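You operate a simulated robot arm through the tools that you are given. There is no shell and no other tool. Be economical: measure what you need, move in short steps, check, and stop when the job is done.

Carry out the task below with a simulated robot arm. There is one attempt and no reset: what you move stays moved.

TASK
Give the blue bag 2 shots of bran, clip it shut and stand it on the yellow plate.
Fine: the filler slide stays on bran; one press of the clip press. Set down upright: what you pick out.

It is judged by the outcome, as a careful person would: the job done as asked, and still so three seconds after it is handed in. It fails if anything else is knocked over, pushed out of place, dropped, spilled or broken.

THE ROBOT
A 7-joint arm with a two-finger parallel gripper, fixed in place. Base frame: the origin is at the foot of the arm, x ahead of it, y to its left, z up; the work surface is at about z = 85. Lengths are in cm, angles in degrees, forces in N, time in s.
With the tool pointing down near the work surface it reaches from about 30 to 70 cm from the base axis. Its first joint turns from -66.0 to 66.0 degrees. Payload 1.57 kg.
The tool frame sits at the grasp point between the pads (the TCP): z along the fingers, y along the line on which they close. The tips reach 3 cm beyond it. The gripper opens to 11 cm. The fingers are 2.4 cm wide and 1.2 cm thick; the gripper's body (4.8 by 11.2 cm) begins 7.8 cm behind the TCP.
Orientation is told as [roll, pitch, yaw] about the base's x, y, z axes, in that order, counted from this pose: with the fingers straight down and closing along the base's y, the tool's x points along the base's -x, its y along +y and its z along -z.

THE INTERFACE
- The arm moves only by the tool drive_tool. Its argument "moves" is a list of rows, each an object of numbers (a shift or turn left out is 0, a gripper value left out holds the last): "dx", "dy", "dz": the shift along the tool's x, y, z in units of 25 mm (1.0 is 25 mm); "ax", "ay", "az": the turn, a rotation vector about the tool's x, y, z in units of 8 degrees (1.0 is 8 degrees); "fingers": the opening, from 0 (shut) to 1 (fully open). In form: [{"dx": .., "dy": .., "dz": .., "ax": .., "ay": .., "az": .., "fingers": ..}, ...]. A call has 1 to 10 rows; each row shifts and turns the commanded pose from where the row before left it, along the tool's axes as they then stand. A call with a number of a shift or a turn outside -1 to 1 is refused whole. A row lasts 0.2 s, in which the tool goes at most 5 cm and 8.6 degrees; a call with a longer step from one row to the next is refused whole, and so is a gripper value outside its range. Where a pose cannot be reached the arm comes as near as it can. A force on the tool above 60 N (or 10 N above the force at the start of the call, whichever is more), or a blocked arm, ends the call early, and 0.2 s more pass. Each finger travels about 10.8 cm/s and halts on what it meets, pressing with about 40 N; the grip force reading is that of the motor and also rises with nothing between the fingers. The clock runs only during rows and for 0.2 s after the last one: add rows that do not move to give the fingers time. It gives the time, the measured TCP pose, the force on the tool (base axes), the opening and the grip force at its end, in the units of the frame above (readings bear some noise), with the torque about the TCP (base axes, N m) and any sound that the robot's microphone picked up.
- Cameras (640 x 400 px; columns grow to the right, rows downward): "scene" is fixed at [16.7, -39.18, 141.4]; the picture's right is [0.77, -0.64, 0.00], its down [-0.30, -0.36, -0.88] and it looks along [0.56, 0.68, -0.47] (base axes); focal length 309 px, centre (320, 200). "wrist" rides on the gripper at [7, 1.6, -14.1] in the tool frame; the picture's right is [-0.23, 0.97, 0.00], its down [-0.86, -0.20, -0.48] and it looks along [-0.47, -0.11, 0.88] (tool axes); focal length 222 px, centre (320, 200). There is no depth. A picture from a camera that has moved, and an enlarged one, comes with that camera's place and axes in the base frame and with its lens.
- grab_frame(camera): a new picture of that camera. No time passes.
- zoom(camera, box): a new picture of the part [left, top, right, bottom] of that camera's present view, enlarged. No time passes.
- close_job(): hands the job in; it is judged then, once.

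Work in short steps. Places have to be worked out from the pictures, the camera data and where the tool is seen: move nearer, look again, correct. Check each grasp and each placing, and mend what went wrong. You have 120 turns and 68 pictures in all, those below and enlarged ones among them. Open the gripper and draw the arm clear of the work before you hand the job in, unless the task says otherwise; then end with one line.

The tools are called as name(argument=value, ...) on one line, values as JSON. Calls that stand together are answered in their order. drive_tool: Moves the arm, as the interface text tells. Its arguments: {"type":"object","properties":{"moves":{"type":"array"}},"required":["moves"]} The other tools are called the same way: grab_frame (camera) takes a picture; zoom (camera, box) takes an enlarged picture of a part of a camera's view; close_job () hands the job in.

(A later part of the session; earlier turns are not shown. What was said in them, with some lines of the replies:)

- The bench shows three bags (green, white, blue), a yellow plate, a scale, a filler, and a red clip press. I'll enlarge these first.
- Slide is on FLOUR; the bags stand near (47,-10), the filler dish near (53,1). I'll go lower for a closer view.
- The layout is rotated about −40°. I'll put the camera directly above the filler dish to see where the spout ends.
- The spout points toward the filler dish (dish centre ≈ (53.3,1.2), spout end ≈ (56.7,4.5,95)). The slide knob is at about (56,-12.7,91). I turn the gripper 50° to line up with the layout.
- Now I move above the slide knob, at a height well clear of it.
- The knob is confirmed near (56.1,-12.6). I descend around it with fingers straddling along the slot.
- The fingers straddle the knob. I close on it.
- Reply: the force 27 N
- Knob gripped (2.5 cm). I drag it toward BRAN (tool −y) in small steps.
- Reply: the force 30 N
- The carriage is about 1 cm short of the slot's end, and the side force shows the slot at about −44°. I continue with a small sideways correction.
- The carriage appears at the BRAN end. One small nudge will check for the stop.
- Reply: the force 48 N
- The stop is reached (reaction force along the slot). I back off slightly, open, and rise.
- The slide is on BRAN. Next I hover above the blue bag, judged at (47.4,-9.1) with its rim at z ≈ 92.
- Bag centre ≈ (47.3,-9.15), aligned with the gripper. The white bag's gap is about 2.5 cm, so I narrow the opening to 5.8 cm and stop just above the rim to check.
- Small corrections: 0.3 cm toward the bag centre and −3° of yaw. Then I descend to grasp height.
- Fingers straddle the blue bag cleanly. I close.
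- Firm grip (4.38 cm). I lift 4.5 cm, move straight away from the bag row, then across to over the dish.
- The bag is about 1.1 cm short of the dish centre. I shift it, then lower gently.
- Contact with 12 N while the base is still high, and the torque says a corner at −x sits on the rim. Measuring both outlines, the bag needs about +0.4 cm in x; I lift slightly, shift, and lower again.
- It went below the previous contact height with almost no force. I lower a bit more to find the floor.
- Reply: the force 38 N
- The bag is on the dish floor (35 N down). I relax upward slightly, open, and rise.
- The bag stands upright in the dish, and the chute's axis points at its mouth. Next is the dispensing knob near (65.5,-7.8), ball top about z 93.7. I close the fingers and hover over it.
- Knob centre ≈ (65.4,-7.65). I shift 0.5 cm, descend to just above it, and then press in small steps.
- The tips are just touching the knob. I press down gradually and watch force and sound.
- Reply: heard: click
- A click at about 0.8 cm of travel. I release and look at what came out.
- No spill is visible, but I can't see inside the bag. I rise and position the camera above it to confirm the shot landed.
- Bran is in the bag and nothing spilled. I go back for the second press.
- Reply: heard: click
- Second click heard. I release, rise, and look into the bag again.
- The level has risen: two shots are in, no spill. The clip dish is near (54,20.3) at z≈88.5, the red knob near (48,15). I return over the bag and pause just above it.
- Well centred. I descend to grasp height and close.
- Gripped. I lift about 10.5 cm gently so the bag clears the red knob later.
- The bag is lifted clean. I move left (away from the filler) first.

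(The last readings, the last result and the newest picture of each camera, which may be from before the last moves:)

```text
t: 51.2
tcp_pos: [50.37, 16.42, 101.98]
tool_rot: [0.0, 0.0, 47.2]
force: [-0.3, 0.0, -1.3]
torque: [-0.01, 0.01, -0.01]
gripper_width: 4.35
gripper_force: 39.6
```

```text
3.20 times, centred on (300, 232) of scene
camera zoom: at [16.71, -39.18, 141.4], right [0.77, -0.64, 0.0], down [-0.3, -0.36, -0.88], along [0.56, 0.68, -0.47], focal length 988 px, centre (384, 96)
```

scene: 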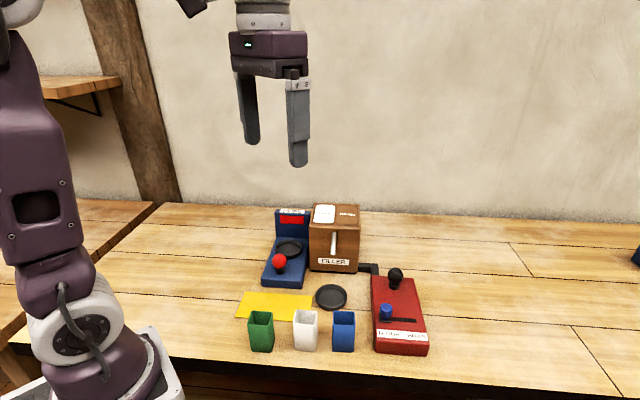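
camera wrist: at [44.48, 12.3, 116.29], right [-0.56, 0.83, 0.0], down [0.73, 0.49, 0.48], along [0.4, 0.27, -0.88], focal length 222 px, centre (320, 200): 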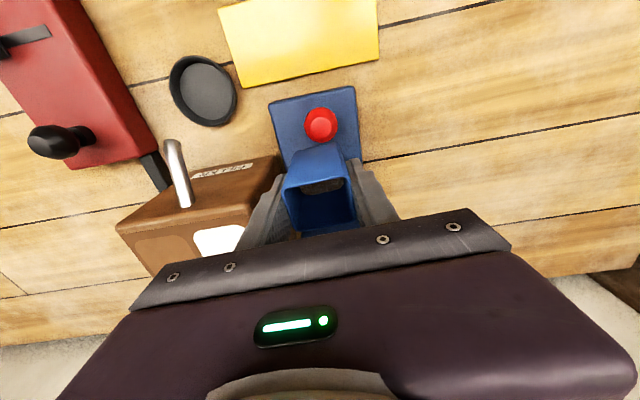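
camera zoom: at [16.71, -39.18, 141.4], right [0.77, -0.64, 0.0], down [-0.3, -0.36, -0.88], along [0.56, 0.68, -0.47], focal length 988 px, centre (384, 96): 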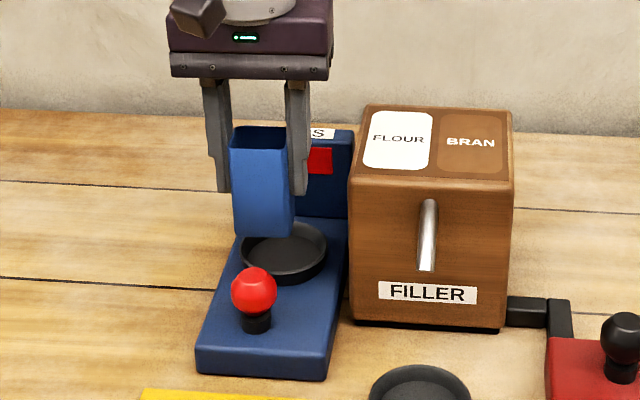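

Three views agree the clip dish centre is at (54.3,20.25). I move there at height, then lower part-way and check.

drive_tool(moves=[{"dx": -0.6, "dy": -0.11}, {"dx": -0.7}, {"dx": -0.6}, {"dx": -0.29}, {}, {"dz": 0.6}, {"dz": 0.6}, {"dz": 0.4}, {}])

zoom(camera="wrist", box=[240, 100, 440, 240])

zoom(camera="scene", box=[250, 180, 350, 270])

```text
t: 53.2
tcp_pos: [54.42, 20.2, 98.19]
tool_rot: [0.1, 0.0, 47.2]
force: [-0.2, 0.5, -0.8]
torque: [0.0, -0.01, -0.02]
gripper_width: 4.36
gripper_force: 39.5
```

```text
2.86 times, centred on (340, 170) of wrist
camera zoom: at [48.43, 16.13, 112.34], right [-0.56, 0.83, 0.0], down [0.73, 0.49, 0.48], along [0.4, 0.27, -0.88], focal length 635 px, centre (263, 286)
```

zoom: 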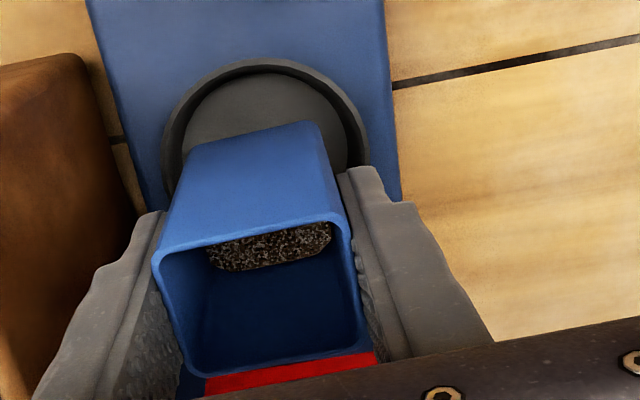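

```text
4.44 times, centred on (300, 225) of scene
camera zoom: at [16.71, -39.18, 141.4], right [0.77, -0.64, 0.0], down [-0.3, -0.36, -0.88], along [0.56, 0.68, -0.47], focal length 1372 px, centre (409, 89)
```

zoom: 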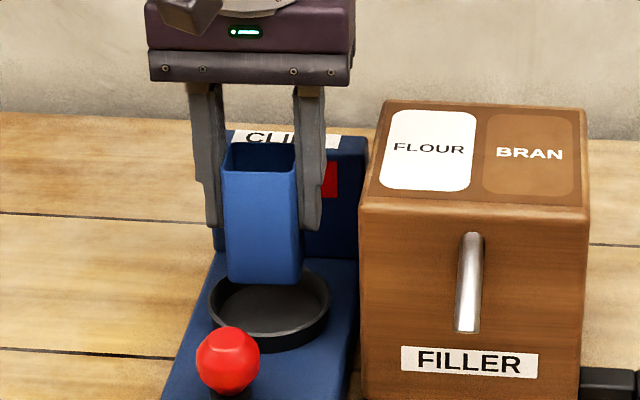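

Both outlines agree with the current spot to about 0.1 cm. I lower slowly toward the dish floor.

drive_tool(moves=[{"dz": 0.4}, {"dz": 0.3}, {"dz": 0.2}, {"dz": 0.15}, {"dz": 0.1}, {}])

zoom(camera="wrist", box=[240, 100, 440, 240])

```text
t: 54.6
tcp_pos: [54.34, 20.14, 95.34]
tool_rot: [0.0, 0.0, 47.2]
force: [-0.3, -0.1, -1.0]
torque: [-0.03, -0.03, -0.03]
gripper_width: 4.33
gripper_force: 39.7
```

```text
2.86 times, centred on (340, 170) of wrist
camera zoom: at [48.33, 16.08, 109.52], right [-0.56, 0.83, 0.0], down [0.73, 0.49, 0.48], along [0.4, 0.27, -0.88], focal length 635 px, centre (263, 286)
```

zoom: 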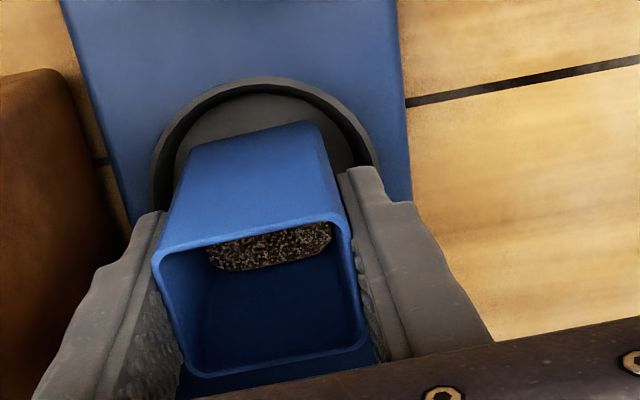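

No contact yet. Continuing down in small steps.

drive_tool(moves=[{"dz": 0.1}, {"dz": 0.1}, {"dz": 0.08}, {}])

drive_tool(moves=[{"dz": 0.08}, {"dz": 0.08}, {}])

```text
t: 55.6
tcp_pos: [54.35, 20.12, 94.55]
tool_rot: [0.0, 0.1, 47.3]
force: [-1.7, -0.8, 14.0]
torque: [-0.08, 0.32, 0.0]
gripper_width: 4.32
gripper_force: 39.9
```

```text
t: 56.4
tcp_pos: [54.42, 20.05, 94.3]
tool_rot: [-0.1, -0.2, 47.2]
force: [0.3, -0.3, 35.0]
torque: [0.16, -0.07, 0.01]
gripper_width: 4.34
gripper_force: 39.9
```

35 N with nearly no torque suggests flat contact. I'll check by picture that it's on the floor and not the rim.

zoom(camera="scene", box=[250, 180, 350, 270])

zoom(camera="wrist", box=[240, 100, 440, 240])

```text
4.44 times, centred on (300, 225) of scene
camera zoom: at [16.65, -39.21, 141.4], right [0.77, -0.64, 0.0], down [-0.3, -0.36, -0.88], along [0.56, 0.68, -0.47], focal length 1372 px, centre (409, 89)
```

zoom: 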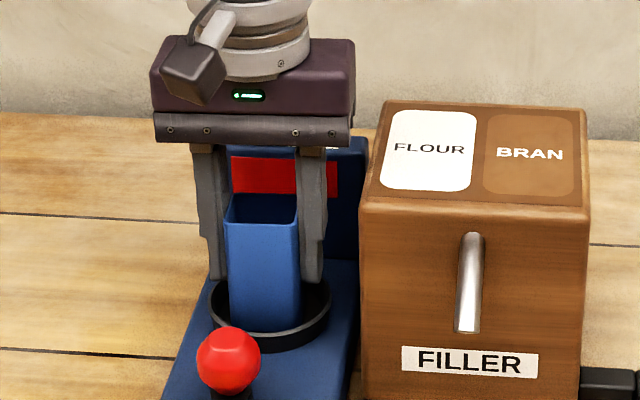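

```text
2.86 times, centred on (340, 170) of wrist
camera zoom: at [48.32, 16.12, 108.44], right [-0.56, 0.83, 0.0], down [0.73, 0.49, 0.48], along [0.4, 0.27, -0.88], focal length 635 px, centre (263, 286)
```

zoom: 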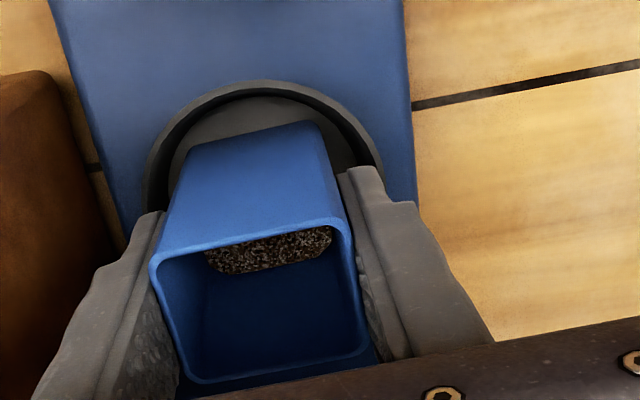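

It looks seated inside the rim. I relax, open, and rise.

drive_tool(moves=[{"dz": -0.08}, {}, {"fingers": 0.53}, {}, {"dz": -0.8}, {"dz": -1}, {"dz": -1}, {"dz": -1}, {}])

zoom(camera="scene", box=[250, 180, 350, 270])

grab_frame(camera="wrist")

```text
t: 58.4
tcp_pos: [54.43, 20.21, 103.94]
tool_rot: [-0.1, 0.0, 47.2]
force: [-0.3, -0.6, -0.7]
torque: [0.02, -0.01, 0.01]
gripper_width: 5.84
gripper_force: 0.1
```

```text
4.44 times, centred on (300, 225) of scene
camera zoom: at [16.7, -39.18, 141.4], right [0.77, -0.64, 0.0], down [-0.3, -0.36, -0.88], along [0.56, 0.68, -0.47], focal length 1372 px, centre (409, 89)
```

zoom: 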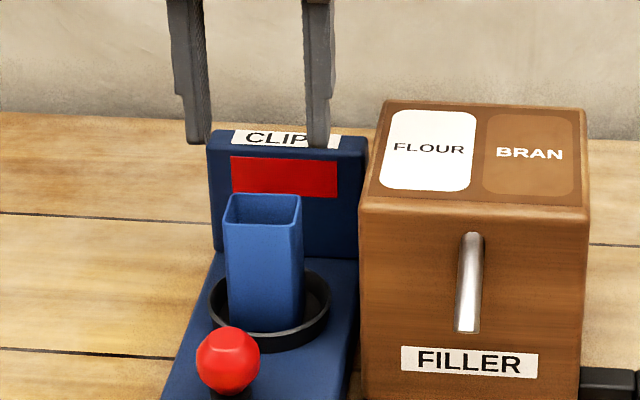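

```text
21 pictures are left
camera wrist: at [48.43, 16.16, 118.11], right [-0.56, 0.83, 0.0], down [0.73, 0.49, 0.48], along [0.4, 0.27, -0.88], focal length 222 px, centre (320, 200)
```

wrist: 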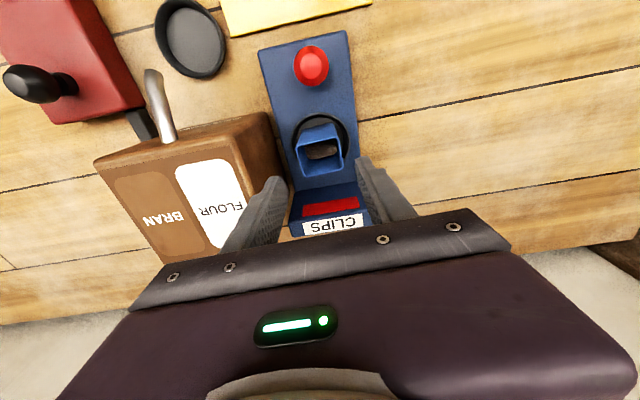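

The bag stands in the clip dish. I move the closed fingers above the red knob, at about (47.95,14.9).

drive_tool(moves=[{"dx": 0.83, "dy": 0.115}, {"dx": 0.83, "dy": 0.115, "fingers": 0}, {"dx": 0.83, "dy": 0.115}, {"dx": 0.83, "dy": 0.115}, {}, {"dz": 0.8}, {"dz": 0.8}, {}])

zoom(camera="wrist", box=[220, 80, 440, 220])

zoom(camera="scene", box=[250, 180, 350, 290])

```text
t: 60.2
tcp_pos: [47.77, 14.91, 99.68]
tool_rot: [0.0, 0.0, 47.2]
force: [-0.5, 0.1, -0.8]
torque: [0.0, -0.02, 0.02]
gripper_width: 0.0
gripper_force: 21.5
```

```text
2.86 times, centred on (330, 150) of wrist
camera zoom: at [41.78, 10.79, 113.93], right [-0.56, 0.83, 0.0], down [0.73, 0.49, 0.48], along [0.4, 0.27, -0.88], focal length 635 px, centre (291, 343)
```

zoom: 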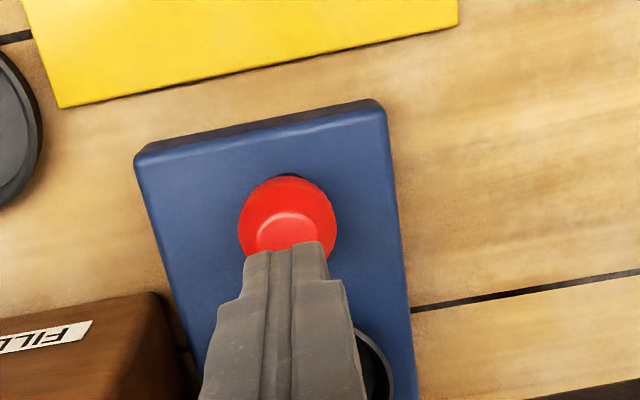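

```text
3.64 times, centred on (300, 235) of scene
camera zoom: at [16.7, -39.18, 141.4], right [0.77, -0.64, 0.0], down [-0.3, -0.36, -0.88], along [0.56, 0.68, -0.47], focal length 1123 px, centre (393, 73)
```

zoom: 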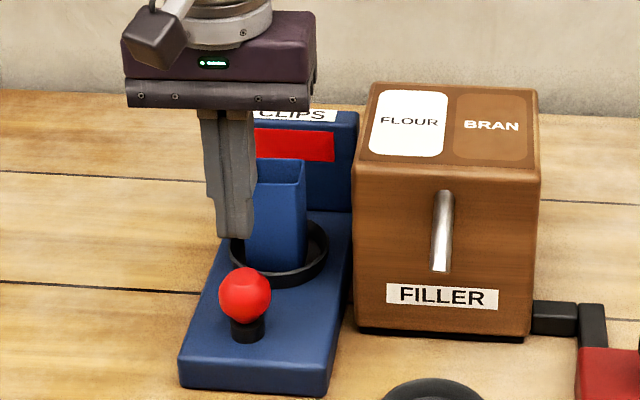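

Centred within 0.3 cm. I descend to contact and press gradually until a click.

drive_tool(moves=[{"dz": 0.4}, {"dz": 0.3}, {"dz": 0.2}, {"dz": 0.15}, {}])

drive_tool(moves=[{"dz": 0.15}, {"dz": 0.15}])

```text
t: 61.4
tcp_pos: [47.86, 14.76, 97.05]
tool_rot: [0.1, -0.1, 47.2]
force: [0.4, 0.6, 0.2]
torque: [-0.03, 0.01, -0.03]
gripper_width: 0.01
gripper_force: 21.3
```

```text
t: 62.0
tcp_pos: [47.74, 14.86, 96.46]
tool_rot: [-0.1, 0.1, 47.3]
force: [0.4, 0.3, 0.9]
torque: [-0.02, 0.0, 0.05]
gripper_width: 0.01
gripper_force: 21.0
```

drive_tool(moves=[{"dz": 0.15}, {"dz": 0.15}])

```text
t: 62.6
tcp_pos: [48.0, 14.76, 95.77]
tool_rot: [0.0, 0.0, 47.2]
force: [0.6, 1.0, 2.2]
torque: [0.05, -0.01, -0.03]
gripper_width: 0.0
gripper_force: 21.2
```

Light contact is starting. I press further in the same small steps.

drive_tool(moves=[{"dz": 0.15}, {"dz": 0.15}])

```text
t: 63.2
tcp_pos: [47.84, 14.82, 94.97]
tool_rot: [0.0, -0.1, 47.2]
force: [-1.8, -1.3, 5.9]
torque: [0.01, 0.02, -0.05]
gripper_width: 0.0
gripper_force: 20.8
heard: click
```

A click at the clip press. I release straight up and check the bag.

drive_tool(moves=[{"dz": -0.6}, {"dz": -1}, {"dz": -1}, {"dz": -1}, {"dz": -1}, {}])

zoom(camera="scene", box=[230, 180, 370, 300])

```text
t: 64.6
tcp_pos: [47.98, 14.71, 106.61]
tool_rot: [-0.1, 0.0, 47.2]
force: [-1.0, -0.1, 0.4]
torque: [0.03, -0.01, -0.01]
gripper_width: 0.0
gripper_force: 21.6
```

```text
3.33 times, centred on (300, 240) of scene
camera zoom: at [16.7, -39.18, 141.4], right [0.77, -0.64, 0.0], down [-0.3, -0.36, -0.88], along [0.56, 0.68, -0.47], focal length 1029 px, centre (387, 67)
```

zoom: 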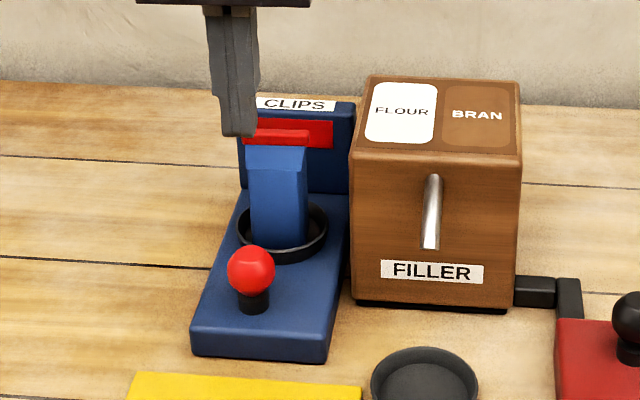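

The bag is folded and has a red clip. I look closer to choose how to grip it.

zoom(camera="scene", box=[270, 200, 330, 260])

drive_tool(moves=[{"dx": -0.83, "dy": -0.11}, {"dx": -0.83, "dy": -0.11, "fingers": 0.61}, {"dx": -0.83, "dy": -0.11}, {"dx": -0.83, "dy": -0.11}, {}])

zoom(camera="wrist", box=[220, 60, 440, 200])

```text
6.67 times, centred on (300, 230) of scene
camera zoom: at [16.7, -39.18, 141.4], right [0.77, -0.64, 0.0], down [-0.3, -0.36, -0.88], along [0.56, 0.68, -0.47], focal length 2058 px, centre (453, 0)
```

zoom: 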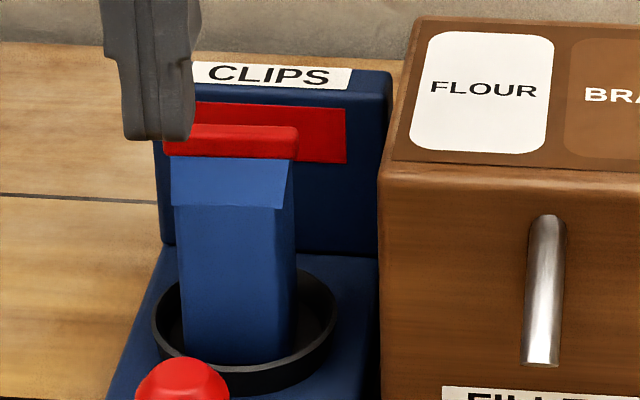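

```text
t: 65.8
tcp_pos: [54.23, 20.1, 106.54]
tool_rot: [0.0, 0.0, 47.3]
force: [0.8, -0.6, 0.2]
torque: [0.01, 0.01, 0.0]
gripper_width: 6.71
gripper_force: 0.1
```

```text
2.86 times, centred on (330, 130) of wrist
camera zoom: at [48.34, 16.05, 120.83], right [-0.56, 0.83, 0.0], down [0.73, 0.49, 0.48], along [0.4, 0.27, -0.88], focal length 635 px, centre (291, 400)
```

zoom: 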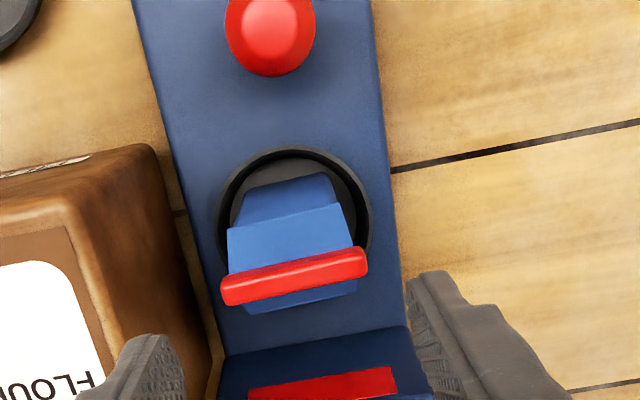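

The clip (5.7 cm long at z≈97) overhangs the bag sideways, so gripping front-to-back on the body below the fold is safer. I turn the gripper −90° at this height.

drive_tool(moves=[{"az": 1}, {"az": 1}, {"az": 1}, {"az": 1}, {"az": 1}, {"az": 1}, {"az": 1}, {"az": 1}, {"az": 1}, {"az": 1}])

drive_tool(moves=[{"az": 1}, {"az": 0.25, "fingers": 0.55}, {}])

grab_frame(camera="wrist")

```text
t: 68.0
tcp_pos: [54.32, 20.16, 106.41]
tool_rot: [0.1, 0.1, -32.9]
force: [0.3, 0.0, -0.5]
torque: [-0.03, -0.01, -0.01]
gripper_width: 6.72
gripper_force: 0.1
```

```text
t: 68.8
tcp_pos: [54.23, 20.24, 106.46]
tool_rot: [0.0, 0.0, -42.9]
force: [0.1, -0.9, 0.2]
torque: [-0.02, 0.02, -0.02]
gripper_width: 6.05
gripper_force: 0.2
```

```text
15 pictures are left
camera wrist: at [50.24, 26.03, 120.7], right [0.83, 0.56, 0.0], down [0.49, -0.73, 0.48], along [0.27, -0.4, -0.88], focal length 222 px, centre (320, 200)
```

wrist: 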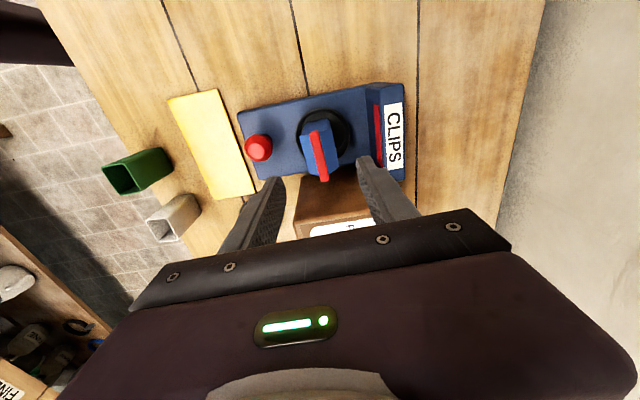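

Clip and bag centre come out at (54.5,20.2). I correct 0.2 cm and descend to beside the bag.

drive_tool(moves=[{"dx": -0.08, "dy": 0.07}, {"dz": 0.8}, {"dz": 0.8}, {"dz": 0.8}, {"dz": 0.8}, {"dz": 0.4}, {}])

zoom(camera="wrist", box=[220, 80, 440, 220])

```text
t: 70.4
tcp_pos: [54.86, 19.97, 97.42]
tool_rot: [0.0, 0.0, -42.8]
force: [-1.2, -0.8, 0.4]
torque: [0.03, 0.01, 0.0]
gripper_width: 6.04
gripper_force: 0.1
```

```text
2.86 times, centred on (330, 150) of wrist
camera zoom: at [50.66, 25.95, 111.67], right [0.83, 0.56, 0.0], down [0.49, -0.73, 0.48], along [0.27, -0.4, -0.88], focal length 635 px, centre (291, 343)
```

zoom: 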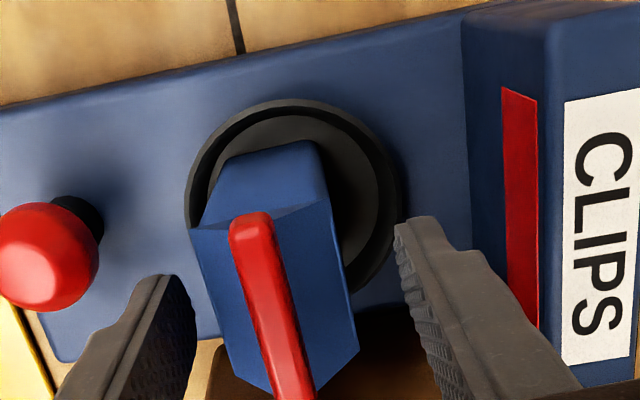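

The bag sits slightly nearer the left finger, so I shift 0.4 cm that way and descend to grasp height (tips just above the dish rim).

drive_tool(moves=[{"dy": -0.15}, {"dz": 0.5}, {"dz": 0.5}, {"dz": 0.4}, {"dz": 0.25}, {}])

zoom(camera="wrist", box=[220, 80, 440, 220])

```text
t: 71.8
tcp_pos: [54.41, 19.7, 93.36]
tool_rot: [0.0, 0.0, -42.9]
force: [0.0, 0.1, -0.4]
torque: [0.04, -0.01, -0.01]
gripper_width: 6.04
gripper_force: 0.1
```

```text
2.86 times, centred on (330, 150) of wrist
camera zoom: at [50.3, 25.72, 107.53], right [0.83, 0.56, 0.0], down [0.49, -0.73, 0.48], along [0.27, -0.4, -0.88], focal length 635 px, centre (291, 343)
```

zoom: 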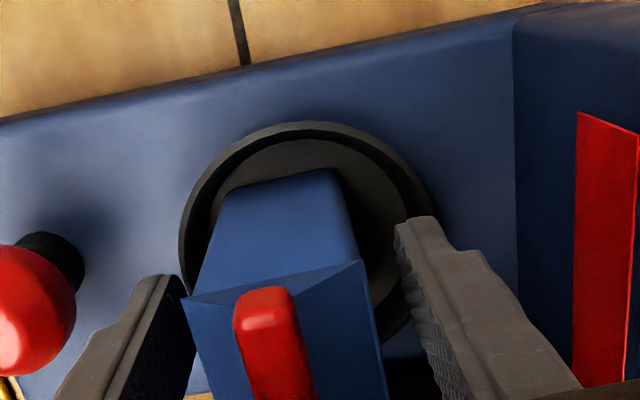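

Clear of contact, but still off-centre by about 0.4 cm. I shift again, then close gently.

drive_tool(moves=[{"dy": -0.16}, {}, {"fingers": 0.34}, {}, {}])

zoom(camera="scene", box=[260, 170, 350, 270])

```text
t: 73.0
tcp_pos: [54.19, 19.6, 93.37]
tool_rot: [0.1, -0.2, -42.8]
force: [5.5, 3.3, 2.5]
torque: [0.17, -0.17, -0.11]
gripper_width: 4.25
gripper_force: 3.0
```

```text
4.00 times, centred on (305, 220) of scene
camera zoom: at [16.71, -39.18, 141.4], right [0.77, -0.64, 0.0], down [-0.3, -0.36, -0.88], along [0.56, 0.68, -0.47], focal length 1235 px, centre (380, 120)
```

zoom: 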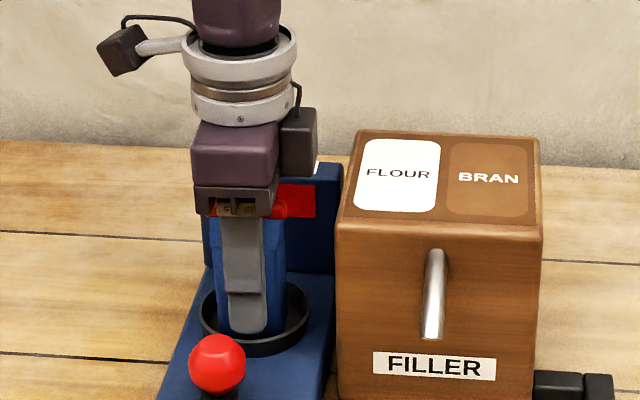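

Width is 4.25 but grip force is only 3 N. I command the fingers tighter.

drive_tool(moves=[{"fingers": 0.28}, {}, {}])

```text
t: 73.8
tcp_pos: [54.34, 19.76, 93.38]
tool_rot: [0.4, -0.1, -42.7]
force: [21.4, 22.5, 0.6]
torque: [1.11, -1.02, -0.17]
gripper_width: 3.58
gripper_force: 40.0
```

The hand is being pushed +a by 30 N, so the command is off-centre. I shift back slightly to relieve it.

drive_tool(moves=[{"dy": 0.08}, {"dy": 0.08}, {}])

zoom(camera="wrist", box=[220, 80, 440, 220])

```text
t: 74.6
tcp_pos: [54.34, 19.75, 93.37]
tool_rot: [0.0, 0.0, -42.8]
force: [10.2, 14.3, 9.8]
torque: [0.56, -0.36, 0.01]
gripper_width: 3.57
gripper_force: 40.4
```

```text
2.86 times, centred on (330, 150) of wrist
camera zoom: at [50.29, 25.76, 107.56], right [0.83, 0.56, 0.0], down [0.49, -0.73, 0.48], along [0.27, -0.4, -0.88], focal length 635 px, centre (291, 343)
```

zoom: 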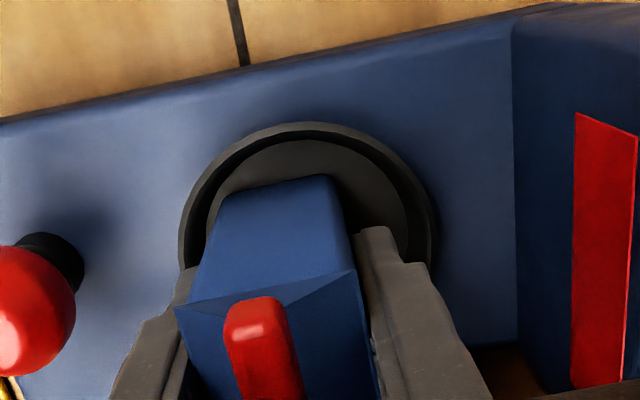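

Firm grip and the bag is upright. I lift slowly.

drive_tool(moves=[{"dz": -0.15}, {"dz": -0.2}, {"dz": -0.3}, {"dz": -0.3}, {"dz": -0.4}, {}])

zoom(camera="scene", box=[230, 170, 350, 310])

```text
t: 76.0
tcp_pos: [54.4, 19.91, 96.79]
tool_rot: [0.0, 0.1, -42.9]
force: [0.6, 0.1, -1.4]
torque: [0.02, -0.02, -0.01]
gripper_width: 3.55
gripper_force: 39.5
```

```text
2.86 times, centred on (290, 240) of scene
camera zoom: at [16.71, -39.18, 141.4], right [0.77, -0.64, 0.0], down [-0.3, -0.36, -0.88], along [0.56, 0.68, -0.47], focal length 882 px, centre (406, 86)
```

zoom: 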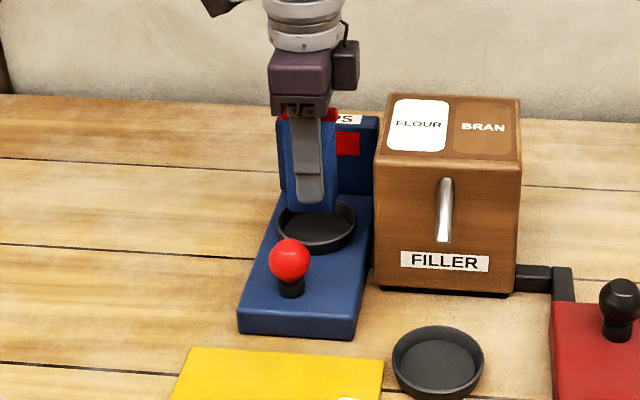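

Lifted clean. The yellow plate centre from three views is (41.65,8.1), about 14×6.5 cm. I rise to clear the red knob and travel over.

drive_tool(moves=[{"dz": -0.7}, {"dz": -0.8}, {"dz": -0.7}, {}, {"dy": -0.5}, {"dy": -0.8}, {"dy": -0.8}, {"dy": -0.8}, {"dy": -0.8}, {}])

drive_tool(moves=[{"dy": -0.8, "dx": 0.1}, {"dy": -0.8, "dx": 0.1}, {"dy": -0.8, "dx": 0.1}, {"dy": -0.6, "dx": 0.1}, {"dy": -0.23, "dx": 0.11}, {}, {"dz": 0.7}, {"dz": 0.7}, {"dz": 0.7}, {}])

zoom(camera="scene", box=[220, 200, 370, 360])

grab_frame(camera="wrist")

```text
t: 78.2
tcp_pos: [48.06, 12.93, 101.99]
tool_rot: [0.0, 0.0, -42.7]
force: [-0.2, 0.6, -0.4]
torque: [0.01, 0.0, 0.01]
gripper_width: 3.55
gripper_force: 40.1
```

```text
t: 80.4
tcp_pos: [41.74, 8.04, 96.85]
tool_rot: [0.0, -0.1, -42.8]
force: [0.1, 0.0, -1.0]
torque: [-0.01, 0.02, -0.01]
gripper_width: 3.51
gripper_force: 40.0
```

```text
2.50 times, centred on (295, 280) of scene
camera zoom: at [16.71, -39.18, 141.4], right [0.77, -0.64, 0.0], down [-0.3, -0.36, -0.88], along [0.56, 0.68, -0.47], focal length 772 px, centre (382, 0)
```

zoom: 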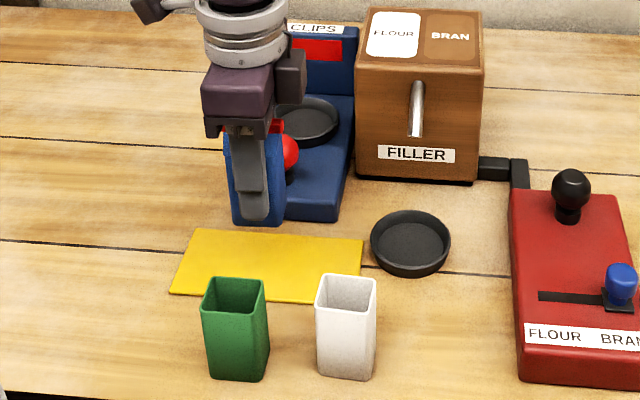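

```text
8 pictures are left
camera wrist: at [37.68, 13.98, 111.08], right [0.83, 0.56, 0.0], down [0.49, -0.73, 0.48], along [0.27, -0.4, -0.88], focal length 222 px, centre (320, 200)
```

wrist: 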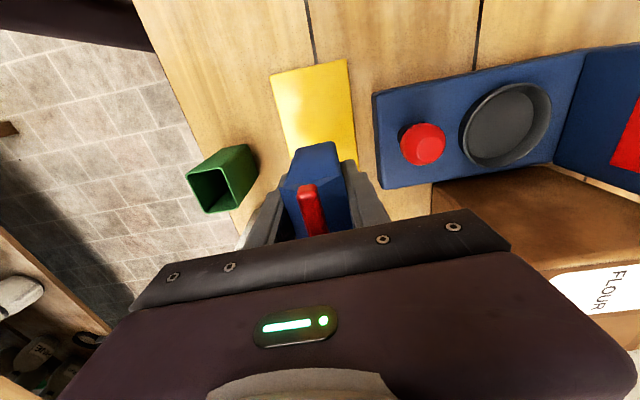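

On line with the plate centre. I lower toward the plate (expected touch at TCP z ≈ 90.6).

drive_tool(moves=[{"dz": 0.6}, {"dz": 0.6}, {"dz": 0.5}, {"dz": 0.3}, {"dz": 0.15}, {}])

drive_tool(moves=[{"dz": 0.1}, {"dz": 0.08}, {}])

zoom(camera="scene", box=[220, 230, 340, 340])

```text
t: 81.8
tcp_pos: [41.64, 8.03, 91.43]
tool_rot: [0.0, -0.1, -42.8]
force: [0.5, -0.2, -1.4]
torque: [0.01, 0.0, 0.02]
gripper_width: 3.54
gripper_force: 39.9
```

```text
t: 82.6
tcp_pos: [41.72, 8.1, 91.0]
tool_rot: [0.0, 0.0, -42.8]
force: [-0.4, -0.1, -1.3]
torque: [-0.01, 0.0, 0.02]
gripper_width: 3.5
gripper_force: 40.2
```

```text
3.64 times, centred on (280, 285) of scene
camera zoom: at [16.71, -39.18, 141.4], right [0.77, -0.64, 0.0], down [-0.3, -0.36, -0.88], along [0.56, 0.68, -0.47], focal length 1123 px, centre (466, -109)
```

zoom: 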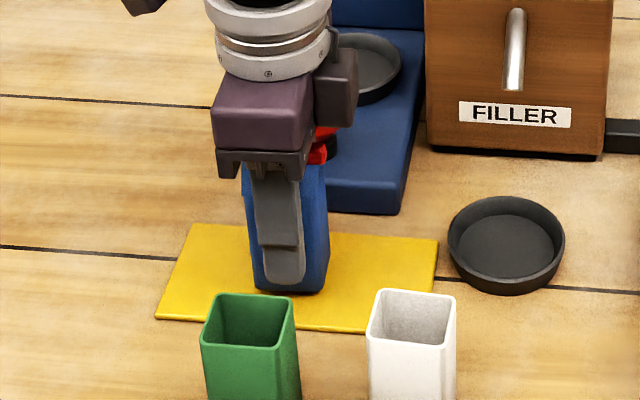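

Well over the plate with a little gap left. I continue in tiny steps until contact.

drive_tool(moves=[{"dz": 0.08}, {"dz": 0.08}, {}])

drive_tool(moves=[{"dz": 0.06}, {"dz": 0.04}, {}])

```text
t: 83.4
tcp_pos: [41.68, 7.96, 90.73]
tool_rot: [0.0, 0.0, -42.8]
force: [-0.8, 0.0, -2.0]
torque: [0.02, 0.04, 0.0]
gripper_width: 3.54
gripper_force: 39.7
```

```text
t: 84.2
tcp_pos: [41.71, 7.91, 90.37]
tool_rot: [0.0, 0.0, -42.8]
force: [0.2, -0.1, -1.6]
torque: [-0.01, -0.01, -0.01]
gripper_width: 3.55
gripper_force: 40.4
```

drive_tool(moves=[{"dz": 0.06}, {"dz": 0.06}, {}])

```text
t: 85.0
tcp_pos: [41.72, 7.98, 90.27]
tool_rot: [0.1, -0.2, -42.8]
force: [-0.7, -0.9, 35.0]
torque: [-0.13, 0.17, 0.01]
gripper_width: 3.54
gripper_force: 39.9
```

Contact with the plate (35 N, level). I relax slightly, open gently, and rise straight up.

drive_tool(moves=[{"dz": -0.08}, {}, {"fingers": 0.42}, {"fingers": 0.55}, {}, {}])

zoom(camera="scene", box=[220, 200, 340, 340])

```text
t: 86.4
tcp_pos: [41.68, 8.03, 90.38]
tool_rot: [0.0, 0.0, -42.8]
force: [0.4, 0.4, -0.3]
torque: [0.0, -0.02, -0.02]
gripper_width: 6.02
gripper_force: 0.1
```

```text
2.86 times, centred on (280, 270) of scene
camera zoom: at [16.7, -39.18, 141.4], right [0.77, -0.64, 0.0], down [-0.3, -0.36, -0.88], along [0.56, 0.68, -0.47], focal length 882 px, centre (434, 0)
```

zoom: 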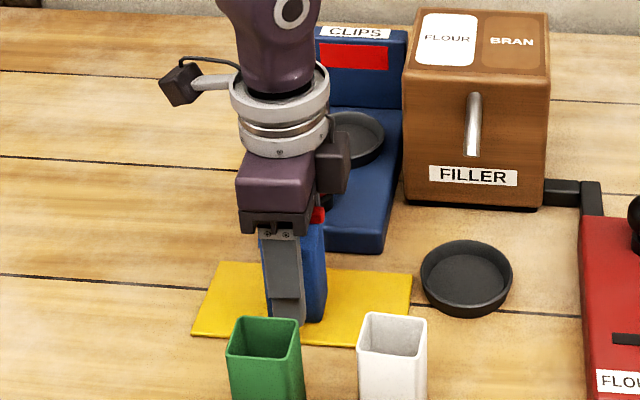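

Released; the bag stands. I rise straight up, slowly at first.

drive_tool(moves=[{"dz": -0.3}, {"dz": -0.5}, {"dz": -0.8}, {"dz": -1}, {"dz": -1}, {"dz": -1}, {"dz": -1}, {"dz": -1}, {"dz": -1}, {}])

zoom(camera="scene", box=[220, 195, 440, 365])

grab_frame(camera="wrist")

```text
t: 88.6
tcp_pos: [41.76, 8.11, 109.55]
tool_rot: [0.0, 0.0, -42.8]
force: [0.6, -0.3, -0.1]
torque: [-0.01, -0.01, 0.02]
gripper_width: 6.05
gripper_force: 0.0
```

```text
2.35 times, centred on (330, 280) of scene
camera zoom: at [16.7, -39.18, 141.4], right [0.77, -0.64, 0.0], down [-0.3, -0.36, -0.88], along [0.56, 0.68, -0.47], focal length 726 px, centre (296, 12)
```

zoom: 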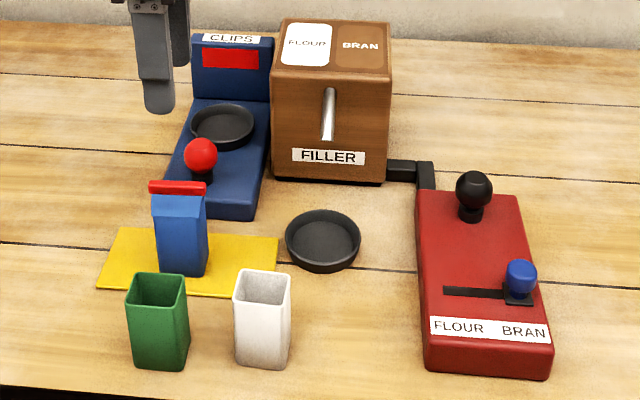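

```text
4 pictures are left
camera wrist: at [37.61, 13.97, 123.67], right [0.83, 0.56, 0.0], down [0.49, -0.73, 0.48], along [0.27, -0.4, -0.88], focal length 222 px, centre (320, 200)
```

wrist: 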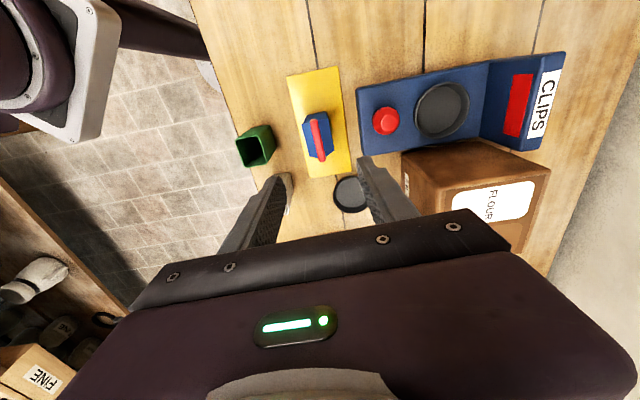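

The clipped blue bag stands upright on the yellow plate, nothing else has moved, and the slide is on BRAN. I open the gripper fully, raise it a bit more, and hand in.

drive_tool(moves=[{"dz": -1, "fingers": 1}, {"dz": -1}, {"dz": -1}, {}, {}])

close_job()

```text
t: 89.8
tcp_pos: [41.74, 7.92, 116.87]
tool_rot: [0.0, 0.0, -42.8]
force: [-0.4, -0.4, -0.1]
torque: [0.01, 0.02, -0.01]
gripper_width: 11.02
gripper_force: 0.0
```

```text
The job is handed in.
```

The blue bag got 2 shots of bran, was clipped shut with one press, and stands upright on the yellow plate; the filler slide is left on bran, and I saw nothing spilled or knocked over.
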